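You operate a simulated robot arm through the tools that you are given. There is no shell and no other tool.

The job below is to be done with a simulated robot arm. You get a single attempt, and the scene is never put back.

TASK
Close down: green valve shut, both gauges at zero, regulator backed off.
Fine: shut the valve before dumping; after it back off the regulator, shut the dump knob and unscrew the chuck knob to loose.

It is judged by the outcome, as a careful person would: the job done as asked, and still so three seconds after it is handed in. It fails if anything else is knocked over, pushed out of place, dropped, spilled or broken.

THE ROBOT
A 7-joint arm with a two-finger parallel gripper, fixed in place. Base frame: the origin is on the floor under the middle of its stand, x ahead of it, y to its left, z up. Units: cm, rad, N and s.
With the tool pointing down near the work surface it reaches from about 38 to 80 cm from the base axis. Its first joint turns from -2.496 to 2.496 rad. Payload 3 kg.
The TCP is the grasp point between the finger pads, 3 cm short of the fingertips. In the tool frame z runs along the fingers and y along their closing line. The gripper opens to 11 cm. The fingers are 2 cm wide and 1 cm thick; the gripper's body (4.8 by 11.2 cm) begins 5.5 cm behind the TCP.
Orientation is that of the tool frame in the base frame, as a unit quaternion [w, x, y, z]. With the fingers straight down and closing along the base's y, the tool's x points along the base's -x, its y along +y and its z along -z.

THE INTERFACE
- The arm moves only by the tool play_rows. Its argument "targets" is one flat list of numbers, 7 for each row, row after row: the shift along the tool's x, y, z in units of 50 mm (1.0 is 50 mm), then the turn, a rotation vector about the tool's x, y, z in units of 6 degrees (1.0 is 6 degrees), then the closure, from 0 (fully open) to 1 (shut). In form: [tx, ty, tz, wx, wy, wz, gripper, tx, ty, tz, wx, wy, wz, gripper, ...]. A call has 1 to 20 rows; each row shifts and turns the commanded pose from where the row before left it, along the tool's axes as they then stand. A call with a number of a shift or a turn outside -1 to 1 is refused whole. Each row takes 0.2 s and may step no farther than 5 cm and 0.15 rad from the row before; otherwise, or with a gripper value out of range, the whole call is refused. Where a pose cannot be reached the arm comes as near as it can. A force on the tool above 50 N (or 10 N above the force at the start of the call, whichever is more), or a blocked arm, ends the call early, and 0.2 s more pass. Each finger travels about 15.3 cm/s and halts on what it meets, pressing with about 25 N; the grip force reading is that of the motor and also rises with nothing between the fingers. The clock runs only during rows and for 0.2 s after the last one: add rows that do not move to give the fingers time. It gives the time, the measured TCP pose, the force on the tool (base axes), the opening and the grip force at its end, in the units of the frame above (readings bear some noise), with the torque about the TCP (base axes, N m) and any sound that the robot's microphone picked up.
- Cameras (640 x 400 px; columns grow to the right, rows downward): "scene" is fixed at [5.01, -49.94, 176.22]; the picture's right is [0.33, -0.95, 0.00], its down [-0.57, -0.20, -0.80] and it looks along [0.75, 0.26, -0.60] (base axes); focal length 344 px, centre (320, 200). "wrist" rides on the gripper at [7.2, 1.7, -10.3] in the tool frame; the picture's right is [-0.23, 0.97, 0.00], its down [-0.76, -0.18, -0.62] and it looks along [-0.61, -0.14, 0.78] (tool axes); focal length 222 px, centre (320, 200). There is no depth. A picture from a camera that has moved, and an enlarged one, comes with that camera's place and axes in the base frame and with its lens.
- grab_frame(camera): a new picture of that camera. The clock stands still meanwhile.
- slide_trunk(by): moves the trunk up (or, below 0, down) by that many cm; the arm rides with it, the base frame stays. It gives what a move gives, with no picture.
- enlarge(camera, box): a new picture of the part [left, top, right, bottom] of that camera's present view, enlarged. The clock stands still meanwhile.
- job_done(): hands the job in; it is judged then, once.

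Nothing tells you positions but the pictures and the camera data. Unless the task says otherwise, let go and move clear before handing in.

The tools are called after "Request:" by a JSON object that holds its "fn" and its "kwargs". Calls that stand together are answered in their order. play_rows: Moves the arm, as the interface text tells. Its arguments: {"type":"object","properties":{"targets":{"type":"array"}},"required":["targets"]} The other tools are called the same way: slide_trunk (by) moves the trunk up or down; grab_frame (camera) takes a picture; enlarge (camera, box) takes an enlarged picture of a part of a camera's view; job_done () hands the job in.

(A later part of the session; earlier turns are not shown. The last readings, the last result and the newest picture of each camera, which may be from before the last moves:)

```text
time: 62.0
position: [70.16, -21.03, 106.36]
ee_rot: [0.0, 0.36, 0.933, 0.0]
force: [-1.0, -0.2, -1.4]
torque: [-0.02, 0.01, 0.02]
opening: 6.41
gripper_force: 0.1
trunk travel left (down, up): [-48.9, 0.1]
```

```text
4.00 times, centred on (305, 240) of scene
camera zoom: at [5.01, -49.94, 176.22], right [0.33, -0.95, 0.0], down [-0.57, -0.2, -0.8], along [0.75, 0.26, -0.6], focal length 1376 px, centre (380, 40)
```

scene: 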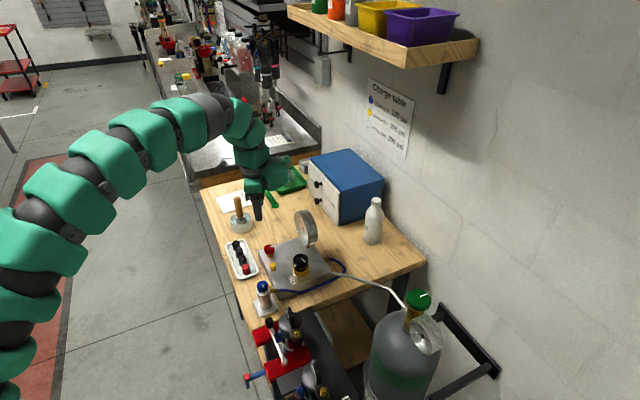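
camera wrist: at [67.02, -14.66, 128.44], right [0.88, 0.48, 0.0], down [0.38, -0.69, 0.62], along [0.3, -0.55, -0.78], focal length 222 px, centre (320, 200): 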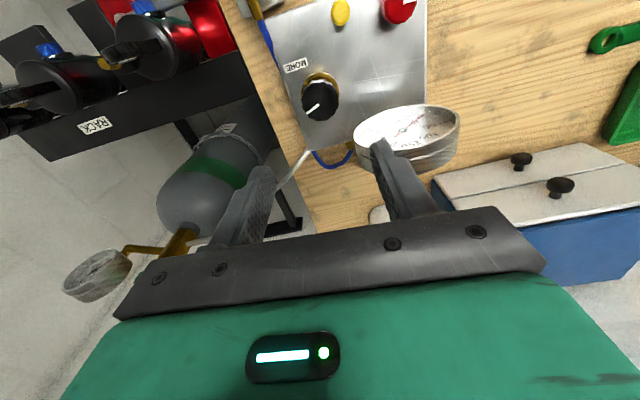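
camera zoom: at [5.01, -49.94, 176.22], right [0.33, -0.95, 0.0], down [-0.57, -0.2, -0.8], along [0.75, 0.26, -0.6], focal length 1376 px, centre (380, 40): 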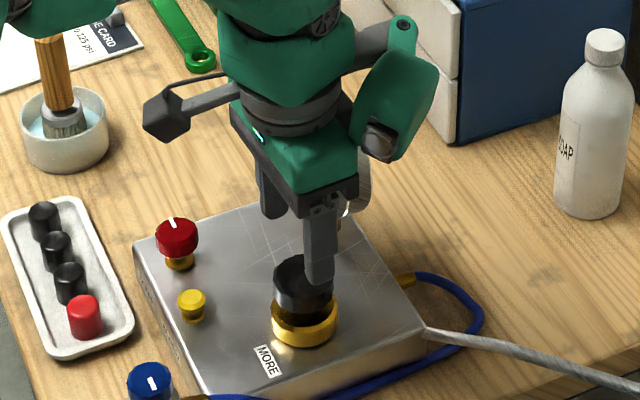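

Releasing shows the mark moved about 70° counter-clockwise. I'll shift about 6 mm to the computed centre, descend and grip again.

Request:
{"fn": "play_rows", "kwargs": {"targets": [-0.106, 0.058, 0.3, 0, 0, 0, 0.42, 0, 0, 0.4, 0, 0, 0, 0.42, 0, 0, 0.33, 0, 0, 0, 0.42, 0, 0, 0, 0, 0, 0, 0.42, 0, 0, 0, 0, 0, 0, 0.55, 0, 0, 0, 0, 0, 0, 0.75, 0, 0, 0, 0, 0, 0, 1, 0, 0, 0, 0, 0, 0, 1]}}

Request:
{"fn": "enlarge", "kwargs": {"camera": "wrist", "box": [200, 60, 440, 260]}}

```text
time: 63.8
position: [70.69, -21.3, 101.2]
ee_rot: [0.0, 0.358, 0.934, 0.001]
force: [-4.5, -7.1, -1.9]
torque: [0.09, -0.16, -0.03]
opening: 4.52
gripper_force: 45.3
trunk travel left (down, up): [-48.9, 0.1]
```

```text
2.00 times, centred on (320, 160) of wrist
camera zoom: at [66.52, -15.26, 111.6], right [0.82, 0.57, 0.0], down [0.45, -0.64, 0.62], along [0.36, -0.51, -0.78], focal length 444 px, centre (320, 280)
```

zoom: 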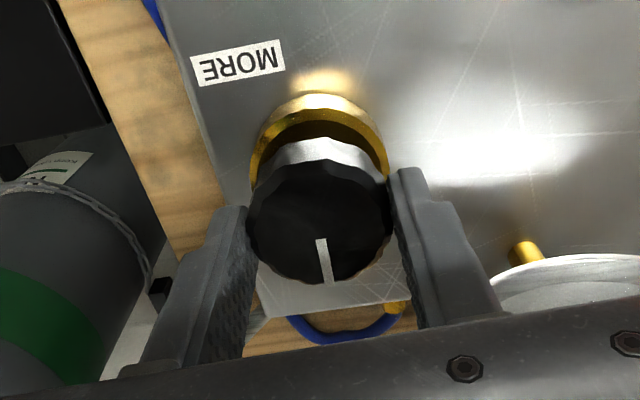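

Request:
{"fn": "play_rows", "kwargs": {"targets": [0, 0, 0, 0, 0, -1, 1, 0, 0, 0, 0, 0, -1, 1, 0, 0, 0, 0, 0, -1, 1, 0, 0, 0, 0, 0, -1, 1, 0, 0, 0, 0, 0, -1, 1, 0, 0, 0, 0, 0, -1, 1, 0, 0, 0, 0, 0, -1, 1]}}

Request:
{"fn": "enlarge", "kwargs": {"camera": "wrist", "box": [200, 60, 440, 260]}}

Request:
{"fn": "enlarge", "kwargs": {"camera": "scene", "box": [255, 190, 355, 290]}}

```text
time: 65.4
position: [70.84, -21.08, 101.24]
ee_rot: [0.001, 0.0, 1.0, 0.0]
force: [-0.9, -8.1, 4.6]
torque: [0.15, 0.11, -1.0]
opening: 4.51
gripper_force: 44.7
trunk travel left (down, up): [-48.9, 0.1]
```

```text
2.00 times, centred on (320, 160) of wrist
camera zoom: at [63.53, -19.62, 111.6], right [0.23, 0.97, 0.0], down [0.76, -0.18, 0.62], along [0.61, -0.14, -0.78], focal length 444 px, centre (320, 280)
```

zoom: 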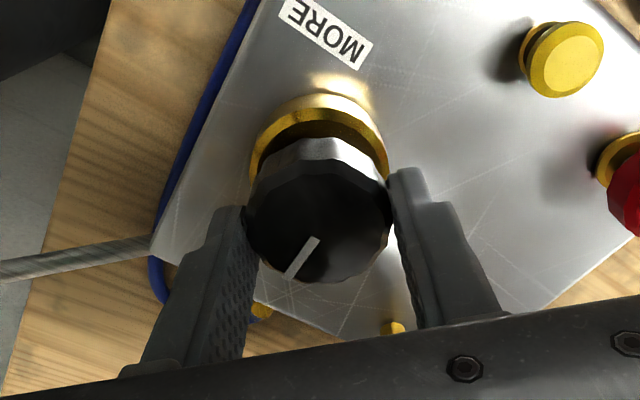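

```text
4.00 times, centred on (305, 240) of scene
camera zoom: at [5.01, -49.94, 176.22], right [0.33, -0.95, 0.0], down [-0.57, -0.2, -0.8], along [0.75, 0.26, -0.6], focal length 1376 px, centre (380, 40)
```

zoom: 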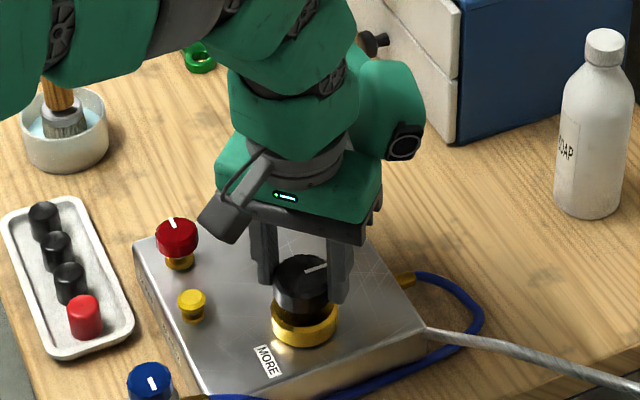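

The knob's mark didn't move and torque reached 1.0 N·m: the regulator is against its counter-clockwise stop, fully backed off. Next I'll release, lift and return to the red dump knob to shut it.

Request:
{"fn": "play_rows", "kwargs": {"targets": [0, 0, 0, 0, 0, 0, 0.42, 0, 0, 0, 0, 0, 0, 0.42, 0, 0, -0.5, 0, 0, 0, 0.42, 0, 0, -0.7, 0, 0, 0, 0.42, 0, 0, -0.6, 0, 0, 0, 0.45, -0.184, 0.793, 0, 0, 0, 0, 0.5, -0.184, 0.793, 0, 0, 0, 0, 0.5, -0.184, 0.793, 0, 0, 0, 0, 0.5, 0, 0, 0, 0, 0, -1, 0.5, 0, 0, 0, 0, 0, -1, 0.5, 0, 0, 0, 0, 0, -1, 0.5, 0, 0, 0, 0, 0, -1, 0.5, 0, 0, 0, 0, 0, -1, 0.5, 0, 0, 0, 0, 0, 0, 0.5]}}

Request:
{"fn": "enlarge", "kwargs": {"camera": "wrist", "box": [200, 50, 440, 230]}}

Request:
{"fn": "enlarge", "kwargs": {"camera": "scene", "box": [255, 190, 355, 290]}}

```text
time: 68.4
position: [73.55, -9.4, 110.07]
ee_rot: [0.0, -0.26, 0.966, 0.0]
force: [-0.8, -0.3, -0.5]
torque: [-0.03, -0.03, -0.02]
opening: 5.51
gripper_force: 0.0
trunk travel left (down, up): [-48.9, 0.1]
```

```text
2.22 times, centred on (320, 140) of wrist
camera zoom: at [66.44, -11.7, 120.53], right [-0.29, 0.96, 0.0], down [0.75, 0.23, 0.62], along [0.6, 0.18, -0.78], focal length 494 px, centre (320, 333)
```

zoom: 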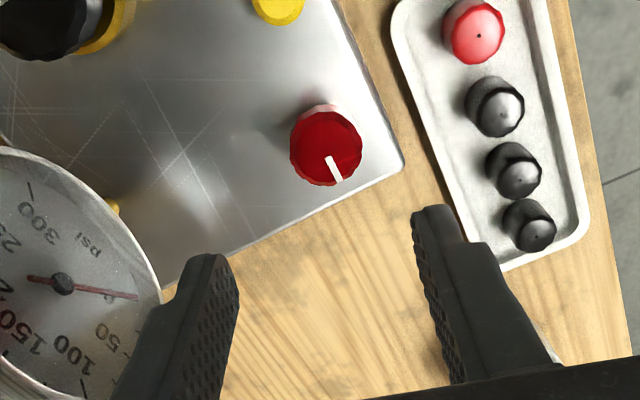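

```text
4.00 times, centred on (305, 240) of scene
camera zoom: at [5.01, -49.94, 176.22], right [0.33, -0.95, 0.0], down [-0.57, -0.2, -0.8], along [0.75, 0.26, -0.6], focal length 1376 px, centre (380, 40)
```

zoom: 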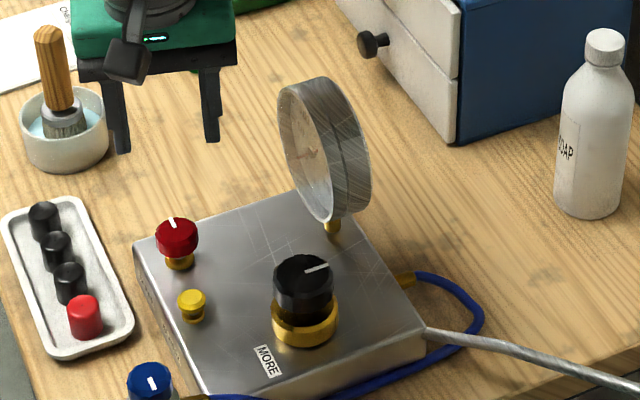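

Panel gauge still reads zero and the regulator's pointer is at its stop. I'll descend onto the red dump knob and grip it.

Request:
{"fn": "play_rows", "kwargs": {"targets": [-0.02, 0.035, 0.8, 0, 0, 0, 0.5, 0, 0, 0.8, 0, 0, 0, 0.5, 0, 0, 0.4, 0, 0, 0, 0.5, 0, 0, 0.2, 0, 0, 0, 0.5, 0, 0, 0, 0, 0, 0, 0.5, 0, 0, 0, 0, 0, 0, 0.65, 0, 0, 0, 0, 0, 0, 0.8, 0, 0, 0, 0, 0, 0, 1, 0, 0, 0, 0, 0, 0, 1]}}

Request:
{"fn": "enlarge", "kwargs": {"camera": "wrist", "box": [200, 60, 440, 260]}}

```text
time: 70.4
position: [73.62, -9.27, 99.3]
ee_rot: [0.0, -0.259, 0.966, 0.0]
force: [3.5, -5.6, -0.1]
torque: [-0.18, -0.03, 0.03]
opening: 3.31
gripper_force: 45.5
trunk travel left (down, up): [-48.9, 0.1]
```

```text
2.00 times, centred on (320, 160) of wrist
camera zoom: at [66.39, -11.44, 109.68], right [-0.29, 0.96, 0.0], down [0.75, 0.23, 0.62], along [0.6, 0.18, -0.78], focal length 444 px, centre (320, 280)
```

zoom: 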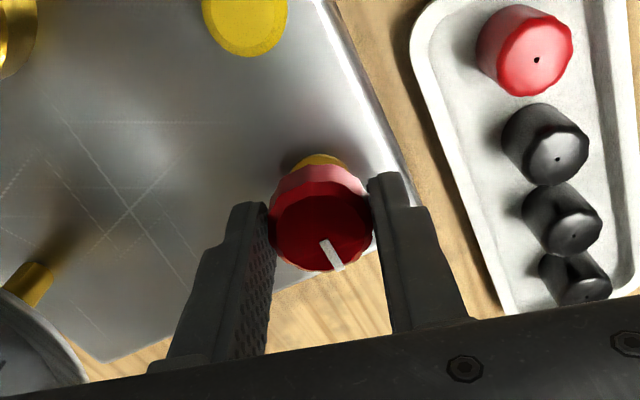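

Gripped. Turning clockwise to shut the dump — 72° first.

Request:
{"fn": "play_rows", "kwargs": {"targets": [0, 0, 0, 0, 0, 1, 1, 0, 0, 0, 0, 0, 1, 1, 0, 0, 0, 0, 0, 1, 1, 0, 0, 0, 0, 0, 1, 1, 0, 0, 0, 0, 0, 1, 1, 0, 0, 0, 0, 0, 1, 1, 0, 0, 0, 0, 0, 1, 1, 0, 0, 0, 0, 0, 1, 1, 0, 0, 0, 0, 0, 1, 1, 0, 0, 0, 0, 0, 1, 1, 0, 0, 0, 0, 0, 1, 1, 0, 0, 0, 0, 0, 1, 1]}}

Request:
{"fn": "enlarge", "kwargs": {"camera": "wrist", "box": [200, 60, 440, 260]}}

```text
time: 73.0
position: [73.43, -9.19, 99.22]
ee_rot: [0.001, 0.359, 0.933, 0.001]
force: [5.3, -4.4, 19.3]
torque: [-0.33, -0.19, 0.03]
opening: 3.32
gripper_force: 45.4
trunk travel left (down, up): [-48.9, 0.1]
```

```text
2.00 times, centred on (320, 160) of wrist
camera zoom: at [69.24, -3.15, 109.66], right [0.82, 0.57, 0.0], down [0.45, -0.64, 0.62], along [0.36, -0.51, -0.78], focal length 444 px, centre (320, 280)
```

zoom: 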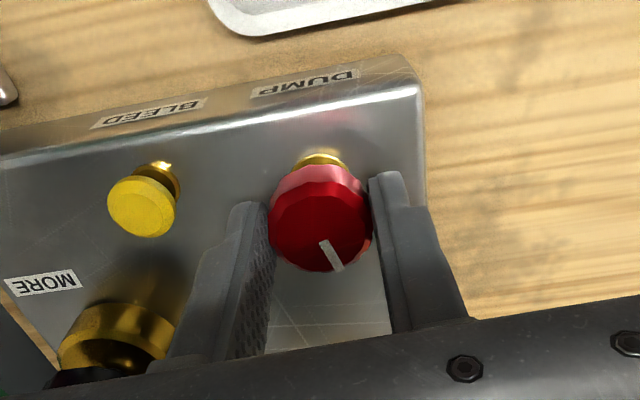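

Request:
{"fn": "play_rows", "kwargs": {"targets": [0, 0, 0, 0, 0, 1, 1, 0, 0, 0, 0, 0, 1, 1, 0, 0, 0, 0, 0, 1, 1, 0, 0, 0, 0, 0, 1, 1, 0, 0, 0, 0, 0, 1, 1, 0, 0, 0, 0, 0, 1, 1, 0, 0, 0, 0, 0, 1, 1]}}

Request:
{"fn": "enlarge", "kwargs": {"camera": "wrist", "box": [200, 60, 440, 260]}}

Request:
{"fn": "enlarge", "kwargs": {"camera": "scene", "box": [255, 190, 355, 290]}}

```text
time: 74.6
position: [73.46, -9.03, 99.13]
ee_rot: [-0.002, 0.669, 0.743, -0.001]
force: [6.9, 5.2, -5.2]
torque: [0.28, -0.58, 0.61]
opening: 3.3
gripper_force: 44.8
trunk travel left (down, up): [-48.9, 0.1]
```

```text
2.00 times, centred on (320, 160) of wrist
camera zoom: at [74.49, -1.75, 109.41], right [0.99, -0.13, 0.0], down [-0.1, -0.78, 0.62], along [-0.08, -0.62, -0.78], focal length 444 px, centre (320, 280)
```

zoom: 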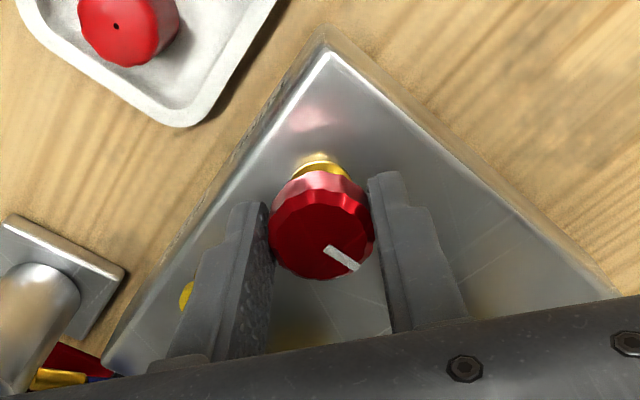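

```text
4.00 times, centred on (305, 240) of scene
camera zoom: at [5.01, -49.94, 176.22], right [0.33, -0.95, 0.0], down [-0.57, -0.2, -0.8], along [0.75, 0.26, -0.6], focal length 1376 px, centre (380, 40)
```

zoom: 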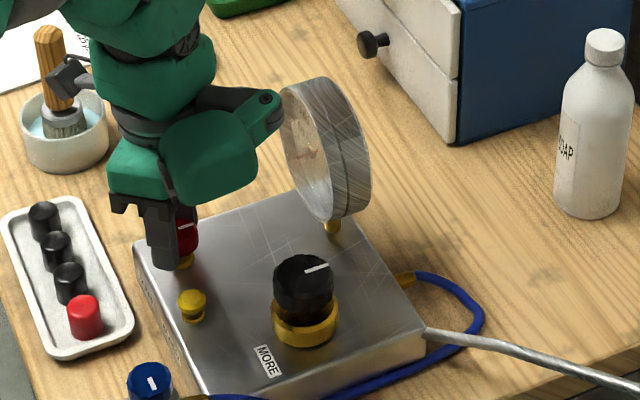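

Torque rose and the mark slipped about 25°: the dump knob is shut against its stop. I'll release, lift, and re-check both gauges before going to the chuck.

Request:
{"fn": "play_rows", "kwargs": {"targets": [0, 0, 0, 0, 0, 0, 0.52, 0, 0, 0, 0, 0, 0, 0.52, 0, 0, -0.5, 0, 0, 0, 0.52, 0, 0, -0.8, 0, 0, 0, 0.52, 0, 0, -0.8, 0, 0, 0, 0.52, 0, 0, -0.8, 0, 0, 0, 0.52, 0, 0, 0, 0, 0, 0, 0.52]}}

Request:
{"fn": "grab_frame", "kwargs": {"camera": "wrist"}}

Request:
{"fn": "enlarge", "kwargs": {"camera": "scene", "box": [245, 205, 345, 325]}}

Request:
{"fn": "enlarge", "kwargs": {"camera": "scene", "box": [405, 280, 445, 355]}}

```text
time: 76.2
position: [73.65, -9.1, 113.85]
ee_rot: [-0.001, 0.669, 0.743, -0.001]
force: [0.2, -0.3, -1.3]
torque: [0.01, -0.01, 0.02]
opening: 5.29
gripper_force: 0.0
trunk travel left (down, up): [-48.9, 0.1]
```

```text
taken
camera wrist: at [74.47, -1.83, 124.2], right [0.99, -0.12, 0.0], down [-0.1, -0.78, 0.62], along [-0.08, -0.62, -0.78], focal length 222 px, centre (320, 200)
```

wrist: 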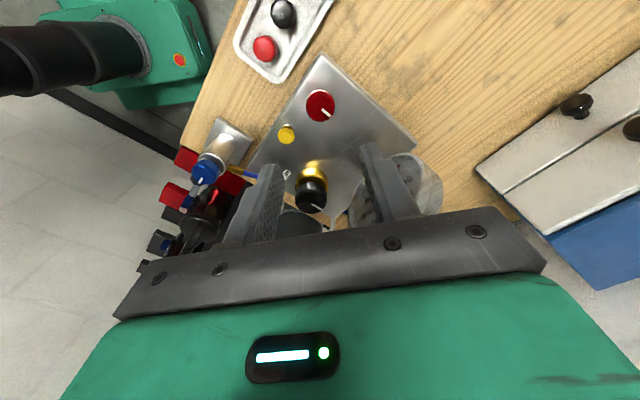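

```text
3.33 times, centred on (295, 265) of scene
camera zoom: at [5.01, -49.94, 176.22], right [0.33, -0.95, 0.0], down [-0.57, -0.2, -0.8], along [0.75, 0.26, -0.6], focal length 1147 px, centre (403, -17)
```

zoom: 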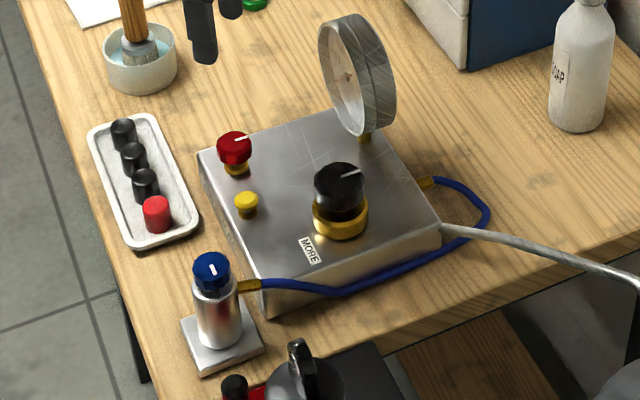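

```text
5.33 times, centred on (425, 318) of scene
camera zoom: at [5.01, -49.94, 176.22], right [0.33, -0.95, 0.0], down [-0.57, -0.2, -0.8], along [0.75, 0.26, -0.6], focal length 1835 px, centre (-240, -427)
```

zoom: 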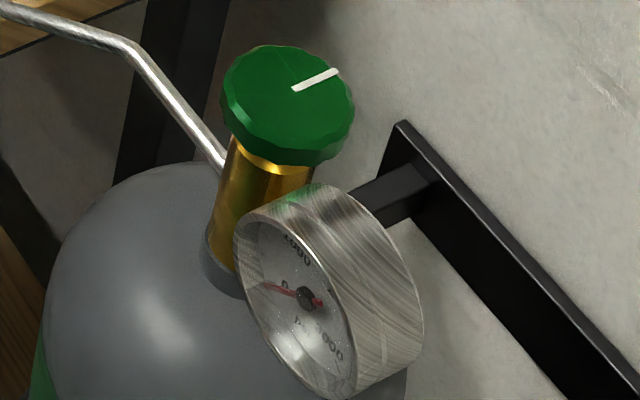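

Both gauges stay at zero with everything upstream done. Last is the chuck's blue knob at about (58.05, −14.75), top z ≈ 100.8, pointer at SEAL with OPEN clockwise of it, so LOOSE should be counter-clockwise. I'll move above it and roll to +30°.

Request:
{"fn": "play_rows", "kwargs": {"targets": [-0.2, -0.805, 0, 0, 0, 0, 0.52, -0.2, -0.805, 0, 0, 0, 0, 0.52, -0.2, -0.805, 0, 0, 0, 0, 0.52, -0.2, -0.805, 0, 0, 0, 0, 0.52, 0, 0, 0, 0, 0, -1, 0.52, 0, 0, 0, 0, 0, -1, 0.52, 0, 0, 0, 0, 0, -1, 0.52, 0, 0, 0, 0, 0, -1, 0.52, 0, 0, 0, 0, 0, -1, 0.52, 0, 0, 0, 0, 0, -1, 0.52, 0, 0, 0, 0, 0, -1, 0.52, 0, 0, 0, 0, 0, -1, 0.52, 0, 0, 0, 0, 0, -1, 0.52, 0, 0, 0, 0, 0, 0, 0.52]}}

Request:
{"fn": "grab_frame", "kwargs": {"camera": "wrist"}}

Request:
{"fn": "enlarge", "kwargs": {"camera": "wrist", "box": [240, 60, 400, 200]}}

Request:
{"fn": "enlarge", "kwargs": {"camera": "scene", "box": [225, 230, 315, 330]}}

```text
time: 79.2
position: [58.09, -14.73, 113.7]
ee_rot: [0.0, 0.258, 0.966, 0.001]
force: [-1.0, 0.0, 0.9]
torque: [-0.04, 0.02, 0.01]
opening: 5.28
gripper_force: 0.0
trunk travel left (down, up): [-48.9, 0.1]
```

```text
taken
camera wrist: at [52.49, -9.79, 124.11], right [0.68, 0.73, 0.0], down [0.57, -0.53, 0.62], along [0.46, -0.43, -0.78], focal length 222 px, centre (320, 200)
```

wrist: 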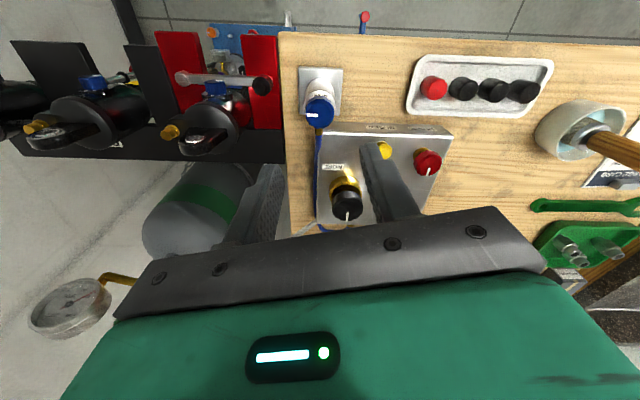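

```text
2.86 times, centred on (320, 130) of wrist
camera zoom: at [52.49, -9.79, 124.11], right [0.68, 0.73, 0.0], down [0.57, -0.53, 0.62], along [0.46, -0.43, -0.78], focal length 635 px, centre (320, 400)
```

zoom: 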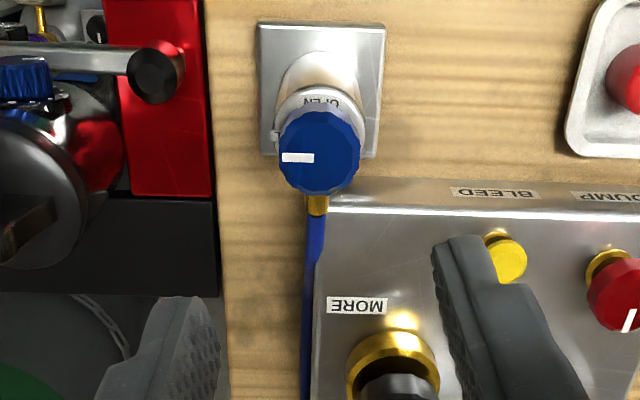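

```text
4.00 times, centred on (270, 280) of scene
camera zoom: at [5.01, -49.94, 176.22], right [0.33, -0.95, 0.0], down [-0.57, -0.2, -0.8], along [0.75, 0.26, -0.6], focal length 1376 px, centre (520, -120)
```

zoom: 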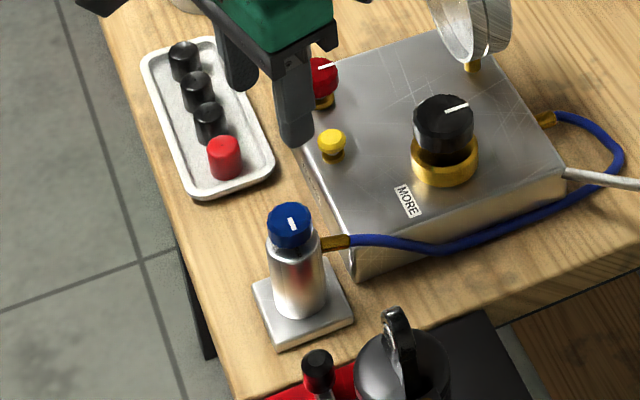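

The knob is well below the gripper's axis, pointer at SEAL. I'll descend part way and re-check alignment and heights before gripping, since the chuck stand may be loose on the bench.

Request:
{"fn": "play_rows", "kwargs": {"targets": [0.009, -0.021, 0.72, 0, 0, 0, 0.52, 0, 0, 0.72, 0, 0, 0, 0.52, 0, 0, 0, 0, 0, 0, 0.52]}}

Request:
{"fn": "enlarge", "kwargs": {"camera": "wrist", "box": [240, 80, 400, 220]}}

Request:
{"fn": "enlarge", "kwargs": {"camera": "scene", "box": [240, 250, 300, 320]}}

```text
time: 80.0
position: [58.02, -14.87, 106.54]
ee_rot: [0.0, 0.259, 0.966, 0.0]
force: [0.7, -0.3, 0.1]
torque: [0.01, -0.02, -0.02]
opening: 5.31
gripper_force: 0.0
trunk travel left (down, up): [-48.9, 0.1]
```

```text
2.86 times, centred on (320, 150) of wrist
camera zoom: at [52.53, -9.89, 116.93], right [0.68, 0.73, 0.0], down [0.57, -0.53, 0.62], along [0.46, -0.43, -0.78], focal length 635 px, centre (320, 343)
```

zoom: 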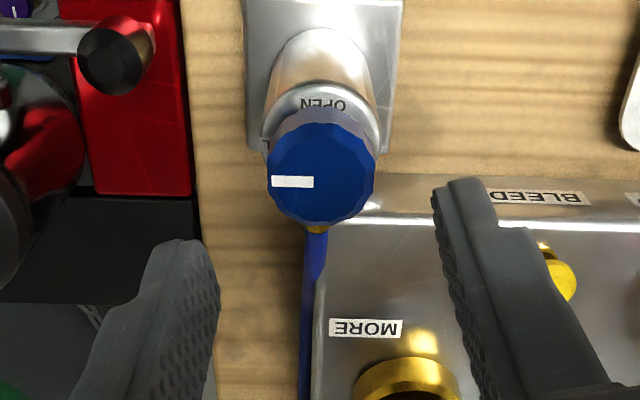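

```text
5.71 times, centred on (270, 285) of scene
camera zoom: at [5.01, -49.94, 176.22], right [0.33, -0.95, 0.0], down [-0.57, -0.2, -0.8], along [0.75, 0.26, -0.6], focal length 1966 px, centre (606, -286)
```

zoom: 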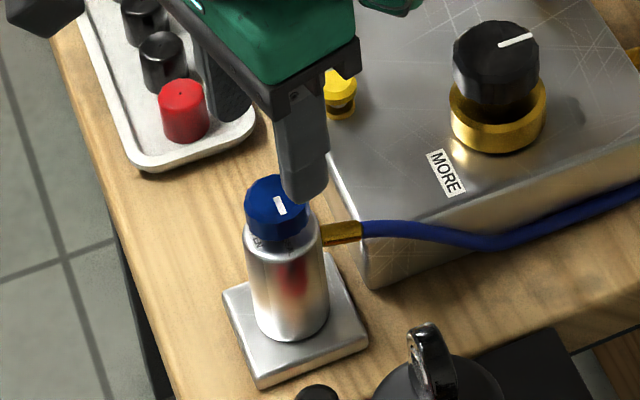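

Alignment across the fingers is good. To pin down the other direction (and to see the hidden label), I'll roll 90° counter-clockwise in place above the knob and look from that side.

Request:
{"fn": "play_rows", "kwargs": {"targets": [0, 0, -0.3, 0, 0, -1, 0.52, 0, 0, 0, 0, 0, -1, 0.52, 0, 0, 0, 0, 0, -1, 0.52, 0, 0, 0, 0, 0, -1, 0.52, 0, 0, 0, 0, 0, -1, 0.52, 0, 0, 0, 0, 0, -1, 0.52, 0, 0, 0, 0, 0, -1, 0.52, 0, 0, 0, 0, 0, -1, 0.52, 0, 0, 0, 0, 0, -1, 0.52, 0, 0, 0, 0, 0, -1, 0.52, 0, 0, 0, 0, 0, -1, 0.52, 0, 0, 0, 0, 0, -1, 0.52, 0, 0, 0, 0, 0, -1, 0.52, 0, 0, 0, 0, 0, -1, 0.52, 0, 0, 0, 0, 0, -1, 0.52, 0, 0, 0, 0, 0, 0, 0.52]}}

Request:
{"fn": "enlarge", "kwargs": {"camera": "wrist", "box": [240, 80, 400, 220]}}

Request:
{"fn": "grab_frame", "kwargs": {"camera": "wrist"}}

```text
time: 83.4
position: [57.93, -14.99, 107.82]
ee_rot: [0.0, -0.501, 0.866, 0.0]
force: [-0.8, -0.3, 0.8]
torque: [0.01, 0.02, 0.0]
opening: 5.27
gripper_force: 0.1
trunk travel left (down, up): [-48.9, 0.1]
```

```text
2.86 times, centred on (320, 150) of wrist
camera zoom: at [52.81, -20.43, 118.39], right [-0.73, 0.68, 0.0], down [0.53, 0.57, 0.62], along [0.42, 0.46, -0.78], focal length 635 px, centre (320, 343)
```

zoom: 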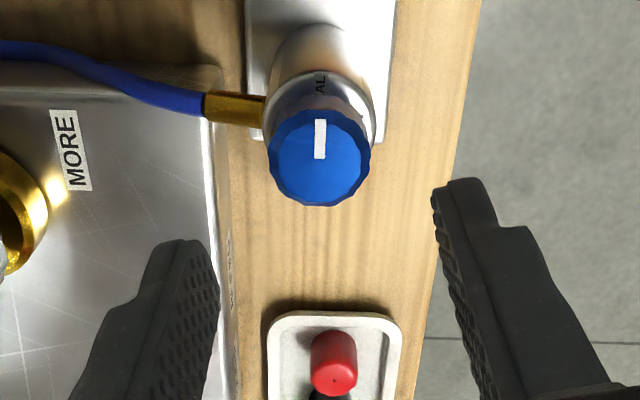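

```text
taken
camera wrist: at [52.81, -20.43, 118.39], right [-0.73, 0.68, 0.0], down [0.53, 0.57, 0.62], along [0.42, 0.46, -0.78], focal length 222 px, centre (320, 200)
```

wrist: 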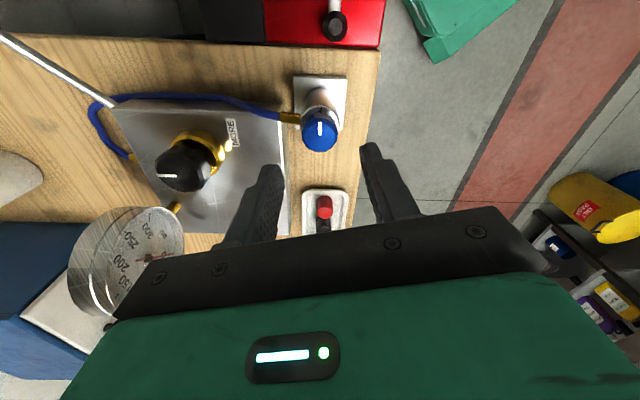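

Request:
{"fn": "enlarge", "kwargs": {"camera": "wrist", "box": [295, 90, 345, 155]}}

Request:
{"fn": "enlarge", "kwargs": {"camera": "scene", "box": [255, 278, 280, 306]}}

```text
6.15 times, centred on (320, 122) of wrist
camera zoom: at [52.81, -20.43, 118.39], right [-0.73, 0.68, 0.0], down [0.53, 0.57, 0.62], along [0.42, 0.46, -0.78], focal length 1367 px, centre (320, 677)
```

zoom: 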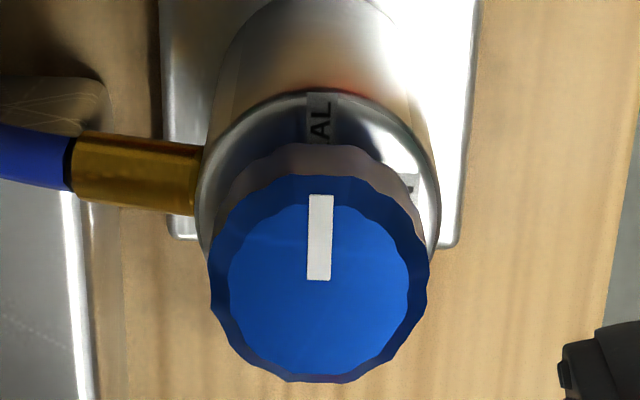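

```text
14.29 times, centred on (268, 292) of scene
camera zoom: at [5.01, -49.94, 176.22], right [0.33, -0.95, 0.0], down [-0.57, -0.2, -0.8], along [0.75, 0.26, -0.6], focal length 4915 px, centre (1070, -1114)
```

zoom: 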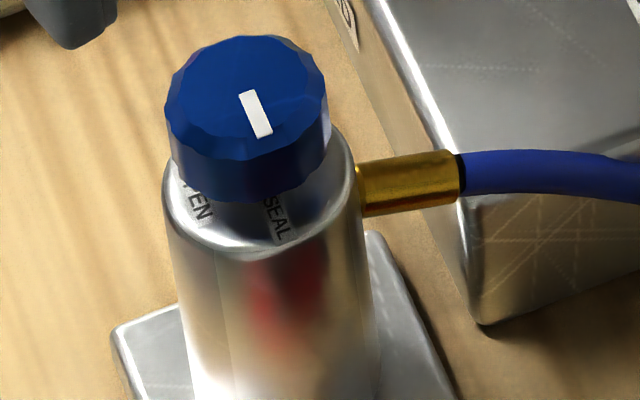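

SEAL sits exactly at the pointer and OPEN is ~65° clockwise; LOOSE must be further round on the far side. I'll roll the other way to see the far side and also to give myself a long counter-clockwise stroke.

Request:
{"fn": "play_rows", "kwargs": {"targets": [0, 0, 0, 0, 0, 1, 0.52, 0, 0, 0, 0, 0, 1, 0.52, 0, 0, 0, 0, 0, 1, 0.52, 0, 0, 0, 0, 0, 1, 0.52, 0, 0, 0, 0, 0, 1, 0.52, 0, 0, 0, 0, 0, 1, 0.52, 0, 0, 0, 0, 0, 1, 0.52, 0, 0, 0, 0, 0, 1, 0.52, 0, 0, 0, 0, 0, 1, 0.52, 0, 0, 0, 0, 0, 1, 0.52, 0, 0, 0, 0, 0, 1, 0.52, 0, 0, 0, 0, 0, 1, 0.52, 0, 0, 0, 0, 0, 1, 0.52, 0, 0, 0, 0, 0, 1, 0.52, 0, 0, 0, 0, 0, 1, 0.52, 0, 0, 0, 0, 0, 1, 0.52, 0, 0, 0, 0, 0, 1, 0.52, 0, 0, 0, 0, 0, 1, 0.52, 0, 0, 0, 0, 0, 1, 0.52, 0, 0, 0, 0, 0, 1, 0.52]}}

Request:
{"fn": "play_rows", "kwargs": {"targets": [0, 0, 0, 0, 0, 1, 0.52, 0, 0, 0, 0, 0, 1, 0.52, 0, 0, 0, 0, 0, 1, 0.52, 0, 0, 0, 0, 0, 1, 0.52, 0, 0, 0, 0, 0, 1, 0.52, 0, 0, 0, 0, 0, 1, 0.52, 0, 0, 0, 0, 0, 1, 0.52, 0, 0, 0, 0, 0, 1, 0.52, 0, 0, 0, 0, 0, 1, 0.52]}}

Request:
{"fn": "enlarge", "kwargs": {"camera": "wrist", "box": [290, 85, 350, 160]}}

Request:
{"fn": "grab_frame", "kwargs": {"camera": "wrist"}}

```text
time: 87.6
position: [57.85, -14.95, 108.11]
ee_rot: [0.0, 0.501, 0.866, 0.0]
force: [0.2, 0.5, 0.1]
torque: [-0.02, 0.01, 0.0]
opening: 5.29
gripper_force: 0.0
trunk travel left (down, up): [-48.9, 0.1]
```

```text
time: 89.6
position: [57.78, -14.76, 108.04]
ee_rot: [0.0, 0.839, 0.544, 0.0]
force: [0.2, -0.7, 0.4]
torque: [0.03, 0.04, 0.01]
opening: 5.29
gripper_force: 0.1
trunk travel left (down, up): [-48.9, 0.1]
```

```text
5.33 times, centred on (320, 122) of wrist
camera zoom: at [62.33, -9.02, 118.39], right [0.8, -0.6, 0.0], down [-0.47, -0.62, 0.62], along [-0.38, -0.5, -0.78], focal length 1185 px, centre (320, 613)
```

zoom: 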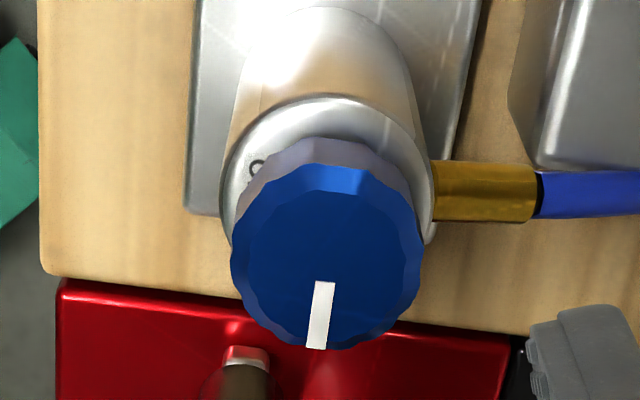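

```text
taken
camera wrist: at [62.33, -9.02, 118.39], right [0.8, -0.6, 0.0], down [-0.47, -0.62, 0.62], along [-0.38, -0.5, -0.78], focal length 222 px, centre (320, 200)
```

wrist: 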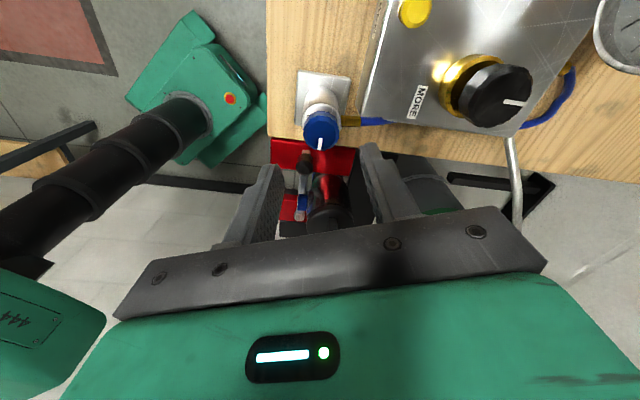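

No further label is visible on the far side, so "loose" is simply unscrewed counter-clockwise from SEAL. Alignment is within a millimetre; I'll descend so the tips reach z ≈ 99.3 (above the chuck body) and close.

Request:
{"fn": "play_rows", "kwargs": {"targets": [0.0, 0.01, 0.5, 0, 0, 0, 0.52, 0, 0, 0.4, 0, 0, 0, 0.52, 0, 0, 0.24, 0, 0, 0, 0.52, 0, 0, 0, 0, 0, 0, 0.52, 0, 0, 0, 0, 0, 0, 0.6, 0, 0, 0, 0, 0, 0, 0.7, 0, 0, 0, 0, 0, 0, 0.8, 0, 0, 0, 0, 0, 0, 1, 0, 0, 0, 0, 0, 0, 1]}}

Request:
{"fn": "enlarge", "kwargs": {"camera": "wrist", "box": [220, 80, 420, 260]}}

Request:
{"fn": "enlarge", "kwargs": {"camera": "scene", "box": [235, 240, 305, 325]}}

```text
time: 91.6
position: [57.96, -14.79, 102.34]
ee_rot: [0.0, 0.839, 0.544, 0.0]
force: [9.8, -3.6, 4.6]
torque: [-0.13, -0.5, -0.03]
opening: 3.0
gripper_force: 25.3
trunk travel left (down, up): [-48.9, 0.1]
```

```text
2.22 times, centred on (320, 170) of wrist
camera zoom: at [62.41, -9.0, 112.73], right [0.8, -0.6, 0.0], down [-0.47, -0.62, 0.62], along [-0.38, -0.5, -0.78], focal length 494 px, centre (320, 267)
```

zoom: 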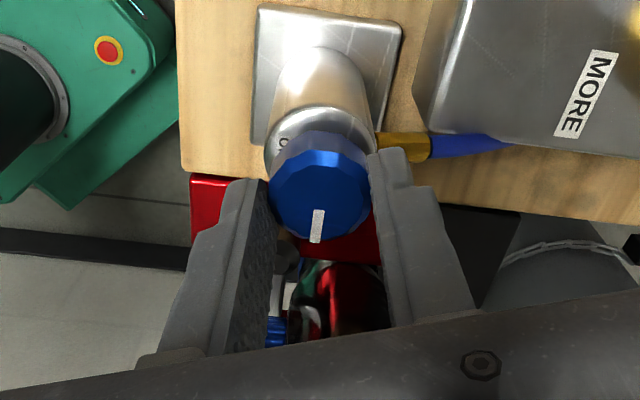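

```text
4.71 times, centred on (270, 282) of scene
camera zoom: at [5.01, -49.94, 176.22], right [0.33, -0.95, 0.0], down [-0.57, -0.2, -0.8], along [0.75, 0.26, -0.6], focal length 1619 px, centre (555, -188)
```

zoom: 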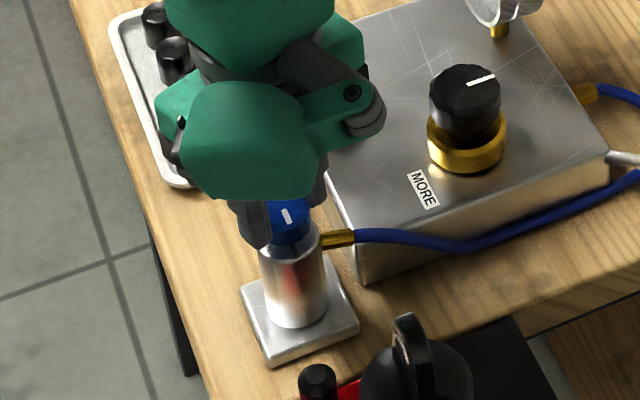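

Gripped on the knob (3.0 cm). Turning counter-clockwise 60° and checking.

Request:
{"fn": "play_rows", "kwargs": {"targets": [0, 0, 0, 0, 0, 0, 1, 0, 0, 0, 0, 0, -1, 1, 0, 0, 0, 0, 0, -1, 1, 0, 0, 0, 0, 0, -1, 1, 0, 0, 0, 0, 0, -1, 1, 0, 0, 0, 0, 0, -1, 1]}}

Request:
{"fn": "enlarge", "kwargs": {"camera": "wrist", "box": [220, 80, 420, 260]}}

Request:
{"fn": "enlarge", "kwargs": {"camera": "scene", "box": [235, 240, 305, 325]}}

```text
time: 93.0
position: [57.87, -14.82, 102.34]
ee_rot: [0.0, 0.668, 0.744, 0.0]
force: [9.6, 1.1, 15.4]
torque: [0.05, -0.49, -0.02]
opening: 2.98
gripper_force: 25.2
trunk travel left (down, up): [-48.9, 0.1]
```

```text
2.22 times, centred on (320, 170) of wrist
camera zoom: at [58.82, -7.56, 112.71], right [0.99, -0.12, 0.0], down [-0.1, -0.78, 0.62], along [-0.08, -0.62, -0.78], focal length 494 px, centre (320, 267)
```

zoom: 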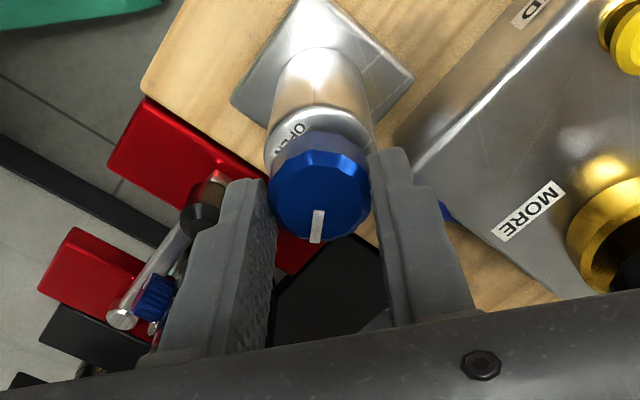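

```text
4.71 times, centred on (270, 282) of scene
camera zoom: at [5.01, -49.94, 176.22], right [0.33, -0.95, 0.0], down [-0.57, -0.2, -0.8], along [0.75, 0.26, -0.6], focal length 1619 px, centre (555, -188)
```

zoom: 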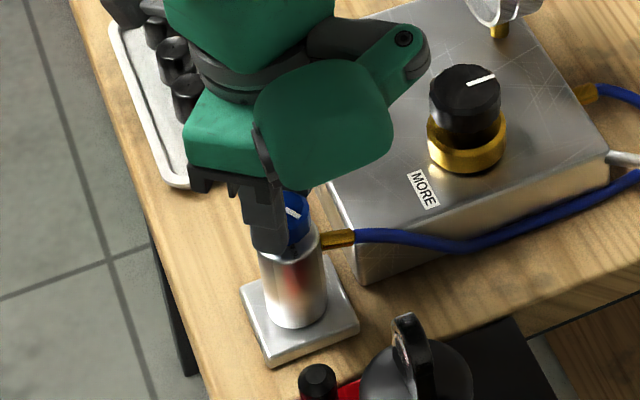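

Request:
{"fn": "play_rows", "kwargs": {"targets": [0, 0, 0, 0, 0, -1, 1, 0, 0, 0, 0, 0, -1, 1, 0, 0, 0, 0, 0, -1, 1, 0, 0, 0, 0, 0, -1, 1, 0, 0, 0, 0, 0, -1, 1, 0, 0, 0, 0, 0, -1, 1, 0, 0, 0, 0, 0, -1, 1]}}

Request:
{"fn": "enlarge", "kwargs": {"camera": "wrist", "box": [220, 80, 420, 260]}}

Request:
{"fn": "enlarge", "kwargs": {"camera": "scene", "box": [235, 240, 305, 325]}}

```text
time: 94.6
position: [57.79, -14.8, 102.3]
ee_rot: [-0.002, 0.358, 0.934, -0.001]
force: [8.5, 3.9, 3.0]
torque: [0.14, -0.66, -0.01]
opening: 2.98
gripper_force: 25.0
trunk travel left (down, up): [-48.9, 0.1]
```

```text
2.22 times, centred on (320, 170) of wrist
camera zoom: at [53.62, -8.89, 112.66], right [0.82, 0.57, 0.0], down [0.45, -0.64, 0.62], along [0.36, -0.51, -0.78], focal length 494 px, centre (320, 267)
```

zoom: 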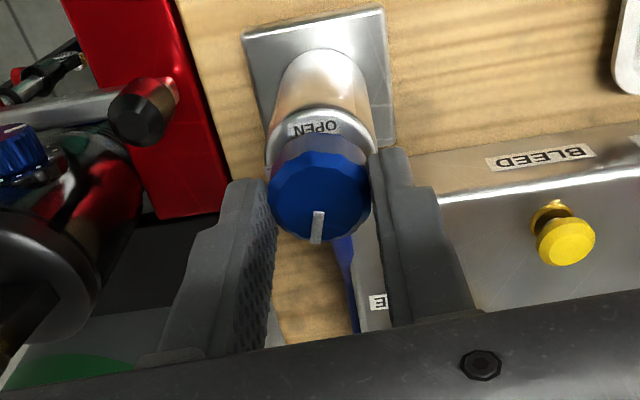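

```text
4.71 times, centred on (270, 282) of scene
camera zoom: at [5.01, -49.94, 176.22], right [0.33, -0.95, 0.0], down [-0.57, -0.2, -0.8], along [0.75, 0.26, -0.6], focal length 1619 px, centre (555, -188)
```

zoom: 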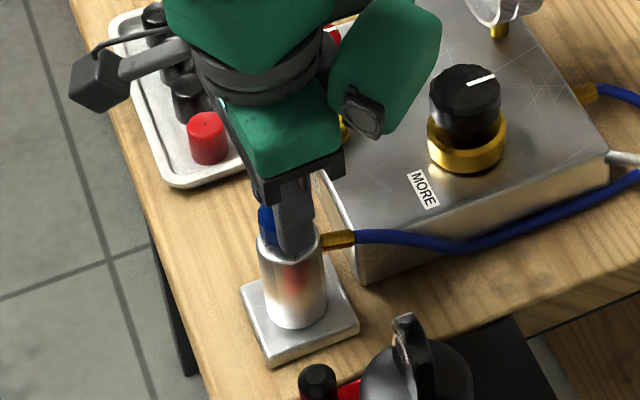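

72° turned with no stop yet. Continuing counter-clockwise.

Request:
{"fn": "play_rows", "kwargs": {"targets": [0, 0, 0, 0, 0, -1, 1, 0, 0, 0, 0, 0, -1, 1, 0, 0, 0, 0, 0, -1, 1, 0, 0, 0, 0, 0, -1, 1, 0, 0, 0, 0, 0, -1, 1, 0, 0, 0, 0, 0, -1, 1, 0, 0, 0, 0, 0, -1, 1]}}

Request:
{"fn": "enlarge", "kwargs": {"camera": "wrist", "box": [220, 80, 420, 260]}}

```text
time: 96.2
position: [57.97, -14.79, 102.29]
ee_rot: [0.0, -0.001, 1.0, 0.0]
force: [-0.5, -0.5, -0.3]
torque: [0.09, 0.06, -0.31]
opening: 2.95
gripper_force: 25.1
trunk travel left (down, up): [-48.9, 0.1]
```

```text
2.22 times, centred on (320, 170) of wrist
camera zoom: at [50.69, -13.31, 112.73], right [0.23, 0.97, 0.0], down [0.76, -0.18, 0.62], along [0.61, -0.14, -0.78], focal length 494 px, centre (320, 267)
```

zoom: 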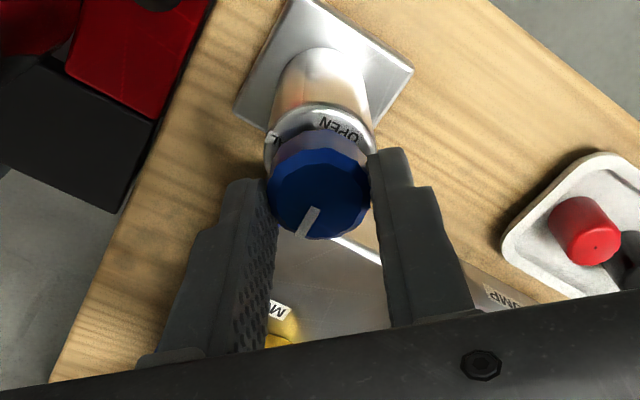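

The mark slipped again with torque −0.3 N·m, so it seems to be at its counter-clockwise end, about 85–90° from SEAL. I'll re-grip and try once more to confirm it's truly at the stop.

Request:
{"fn": "play_rows", "kwargs": {"targets": [0, 0, 0, 0, 0, 0, 0.52, 0, 0, 0, 0, 0, 0, 0.52, 0, 0, 0, 0, 0, 1, 0.52, 0, 0, 0, 0, 0, 1, 0.52, 0, 0, 0, 0, 0, 1, 0.52, 0, 0, 0, 0, 0, 1, 0.52, 0, 0, 0, 0, 0, 1, 0.52, 0, 0, 0, 0, 0, 1, 0.52, 0, 0, 0, 0, 0, 1, 0.52, 0, 0, 0, 0, 0, 0, 0.52]}}

Request:
{"fn": "enlarge", "kwargs": {"camera": "wrist", "box": [220, 80, 420, 260]}}

Request:
{"fn": "enlarge", "kwargs": {"camera": "scene", "box": [235, 240, 305, 325]}}

```text
time: 98.4
position: [57.88, -14.92, 102.51]
ee_rot: [0.0, 0.359, 0.933, -0.001]
force: [-0.4, -0.1, 0.3]
torque: [-0.03, 0.01, 0.0]
opening: 5.3
gripper_force: 0.0
trunk travel left (down, up): [-48.9, 0.1]
```

```text
2.22 times, centred on (320, 170) of wrist
camera zoom: at [53.67, -8.89, 112.72], right [0.82, 0.57, 0.0], down [0.45, -0.64, 0.62], along [0.36, -0.51, -0.78], focal length 494 px, centre (320, 267)
```

zoom: 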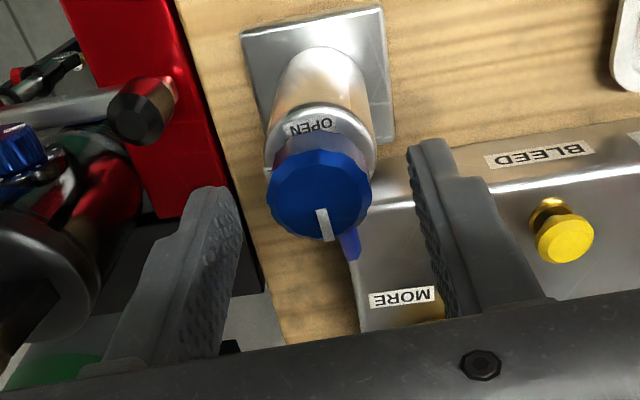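

```text
4.71 times, centred on (270, 282) of scene
camera zoom: at [5.01, -49.94, 176.22], right [0.33, -0.95, 0.0], down [-0.57, -0.2, -0.8], along [0.75, 0.26, -0.6], focal length 1619 px, centre (555, -188)
```

zoom: 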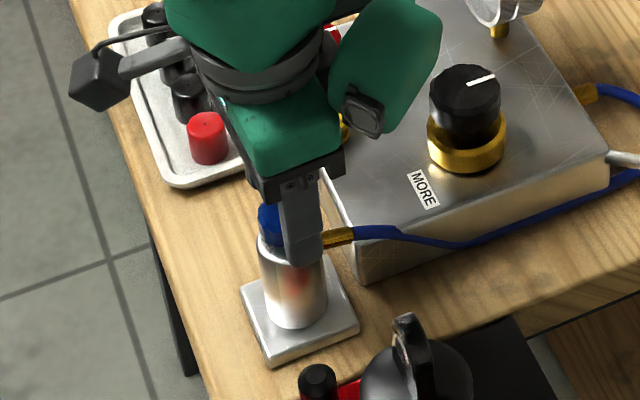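

Request:
{"fn": "play_rows", "kwargs": {"targets": [0, 0, 0.04, 0, 0, 0, 0.6, 0, 0, 0, 0, 0, 0, 0.75, 0, 0, 0, 0, 0, 0, 1, 0, 0, 0, 0, 0, 0, 1, 0, 0, 0, 0, 0, 0, 1, 0, 0, 0, 0, 0, -1, 1, 0, 0, 0, 0, 0, -1, 1, 0, 0, 0, 0, 0, -1, 1, 0, 0, 0, 0, 0, -1, 1, 0, 0, 0, 0, 0, -1, 1]}}

Request:
{"fn": "enlarge", "kwargs": {"camera": "wrist", "box": [220, 80, 420, 260]}}

Request:
{"fn": "enlarge", "kwargs": {"camera": "scene", "box": [235, 240, 305, 325]}}

```text
time: 100.6
position: [58.01, -14.78, 102.0]
ee_rot: [0.0, 0.103, 0.995, 0.0]
force: [4.5, 3.9, 3.9]
torque: [0.18, -0.1, -0.42]
opening: 2.98
gripper_force: 25.0
trunk travel left (down, up): [-48.9, 0.1]
```

```text
2.22 times, centred on (320, 170) of wrist
camera zoom: at [51.16, -11.81, 112.52], right [0.42, 0.91, 0.0], down [0.71, -0.33, 0.62], along [0.57, -0.26, -0.78], focal length 494 px, centre (320, 267)
```

zoom: 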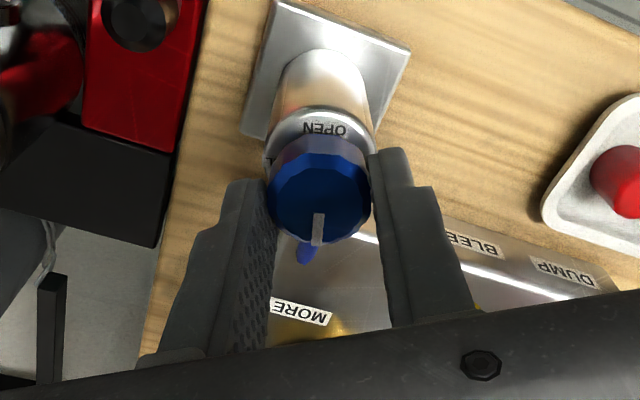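

```text
4.71 times, centred on (270, 282) of scene
camera zoom: at [5.01, -49.94, 176.22], right [0.33, -0.95, 0.0], down [-0.57, -0.2, -0.8], along [0.75, 0.26, -0.6], focal length 1619 px, centre (555, -188)
```

zoom: 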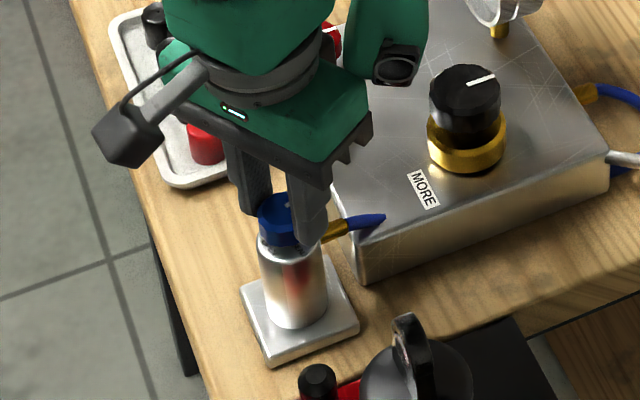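

The knob stayed at its stop, but I notice the hose fitting looks rotated compared with before — the chuck body may have been dragged round a little. I'll release now, lift and compare carefully.

Request:
{"fn": "play_rows", "kwargs": {"targets": [0, 0, 0, 0, 0, 0, 0.52, 0, 0, 0, 0, 0, 0, 0.52, 0, 0, -0.5, 0, 0, 0, 0.52, 0, 0, -0.6, 0, 0, 0, 0.52, 0, 0, -0.6, 0, 0, 0, 0.52, 0, 0, 0, 0, 0, 0, 0.52]}}

Request:
{"fn": "enlarge", "kwargs": {"camera": "scene", "box": [235, 240, 345, 330]}}

Request:
{"fn": "enlarge", "kwargs": {"camera": "wrist", "box": [220, 60, 420, 220]}}

Request:
{"fn": "enlarge", "kwargs": {"camera": "scene", "box": [255, 276, 285, 310]}}

```text
time: 102.0
position: [57.81, -15.07, 110.66]
ee_rot: [0.0, 0.105, 0.994, 0.0]
force: [-0.5, -0.9, -0.9]
torque: [0.02, -0.03, 0.0]
opening: 5.27
gripper_force: 0.0
trunk travel left (down, up): [-48.9, 0.1]
```

```text
4.44 times, centred on (290, 285) of scene
camera zoom: at [5.01, -49.94, 176.22], right [0.33, -0.95, 0.0], down [-0.57, -0.2, -0.8], along [0.75, 0.26, -0.6], focal length 1529 px, centre (453, -178)
```

zoom: 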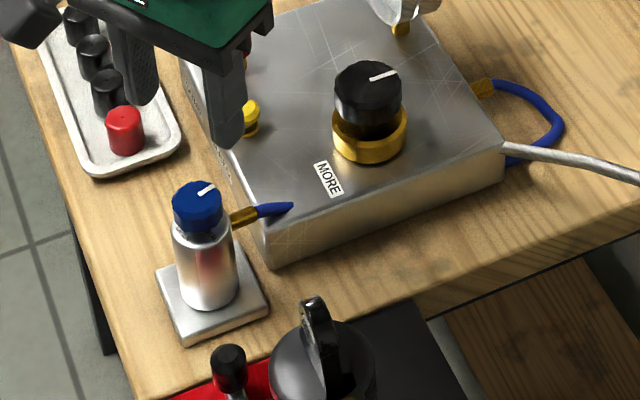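

```text
2.50 times, centred on (320, 140) of wrist
camera zoom: at [51.08, -12.02, 121.05], right [0.42, 0.91, 0.0], down [0.71, -0.33, 0.62], along [0.56, -0.26, -0.78], focal length 555 px, centre (320, 350)
```

zoom: 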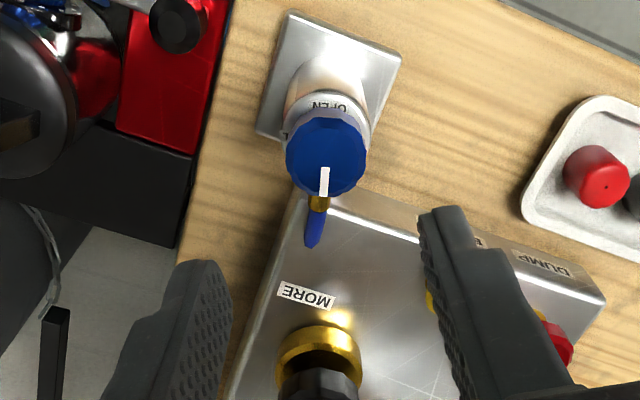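

```text
11.76 times, centred on (270, 293) of scene
camera zoom: at [5.01, -49.94, 176.22], right [0.33, -0.95, 0.0], down [-0.57, -0.2, -0.8], along [0.75, 0.26, -0.6], focal length 4047 px, centre (908, -894)
```

zoom: 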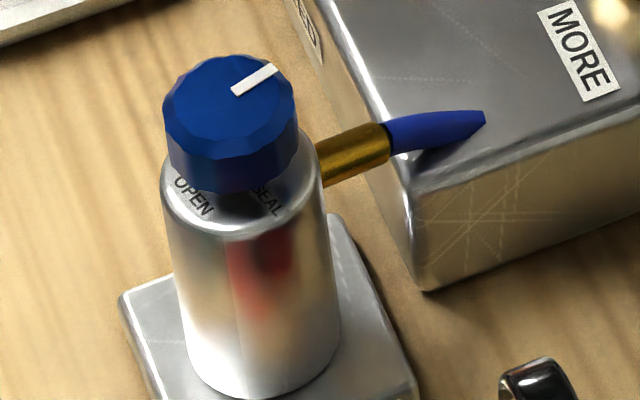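

The knob is at its loose end, but the freed chuck body (with hose fitting) was dragged about 15° counter-clockwise. I'll put it back: grip the chuck body itself below the knob, square to the fitting, and turn it back clockwise. First roll and line up above it.

Request:
{"fn": "play_rows", "kwargs": {"targets": [0, 0, 0, 0, 0, 1, 0.44, 0, 0, 0, 0, 0, 1, 0.44, 0, 0, 0, 0, 0, 1, 0.44, 0, 0, 0, 0, 0, 0.33, 0.44, 0, 0, 0, 0, 0, 0, 0.44, 0, 0, 0, 0, 0, 0, 0.44]}}

Request:
{"fn": "enlarge", "kwargs": {"camera": "wrist", "box": [240, 60, 400, 200]}}

Request:
{"fn": "enlarge", "kwargs": {"camera": "scene", "box": [250, 270, 290, 320]}}

```text
time: 103.4
position: [57.78, -15.02, 110.56]
ee_rot: [0.0, 0.275, 0.962, 0.0]
force: [0.0, -0.7, 0.1]
torque: [0.02, 0.01, 0.02]
opening: 6.13
gripper_force: 0.1
trunk travel left (down, up): [-48.9, 0.1]
```

```text
2.86 times, centred on (320, 130) of wrist
camera zoom: at [52.59, -9.79, 121.0], right [0.71, 0.71, 0.0], down [0.55, -0.55, 0.62], along [0.44, -0.44, -0.78], focal length 635 px, centre (320, 400)
```

zoom: 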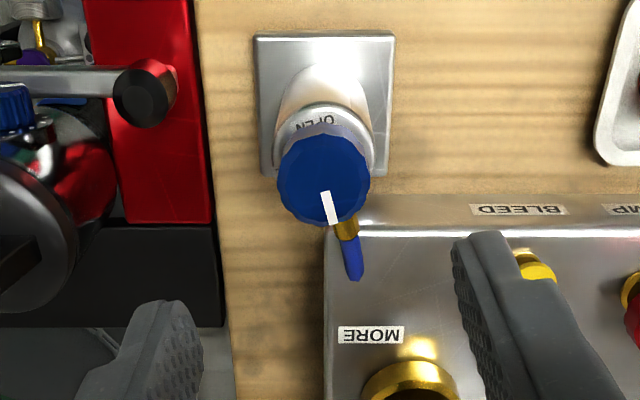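

```text
8.00 times, centred on (270, 295) of scene
camera zoom: at [5.01, -49.94, 176.22], right [0.33, -0.95, 0.0], down [-0.57, -0.2, -0.8], along [0.75, 0.26, -0.6], focal length 2752 px, centre (720, -560)
```

zoom: 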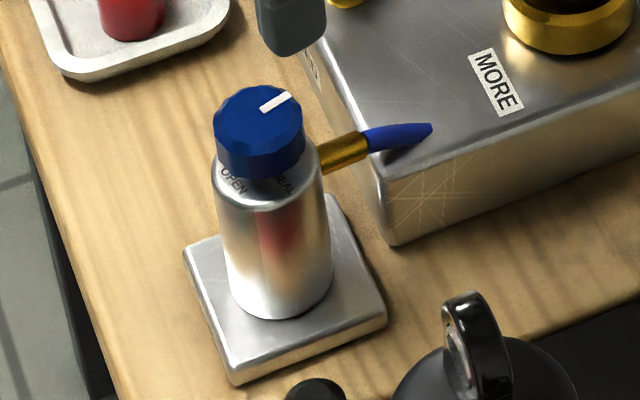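

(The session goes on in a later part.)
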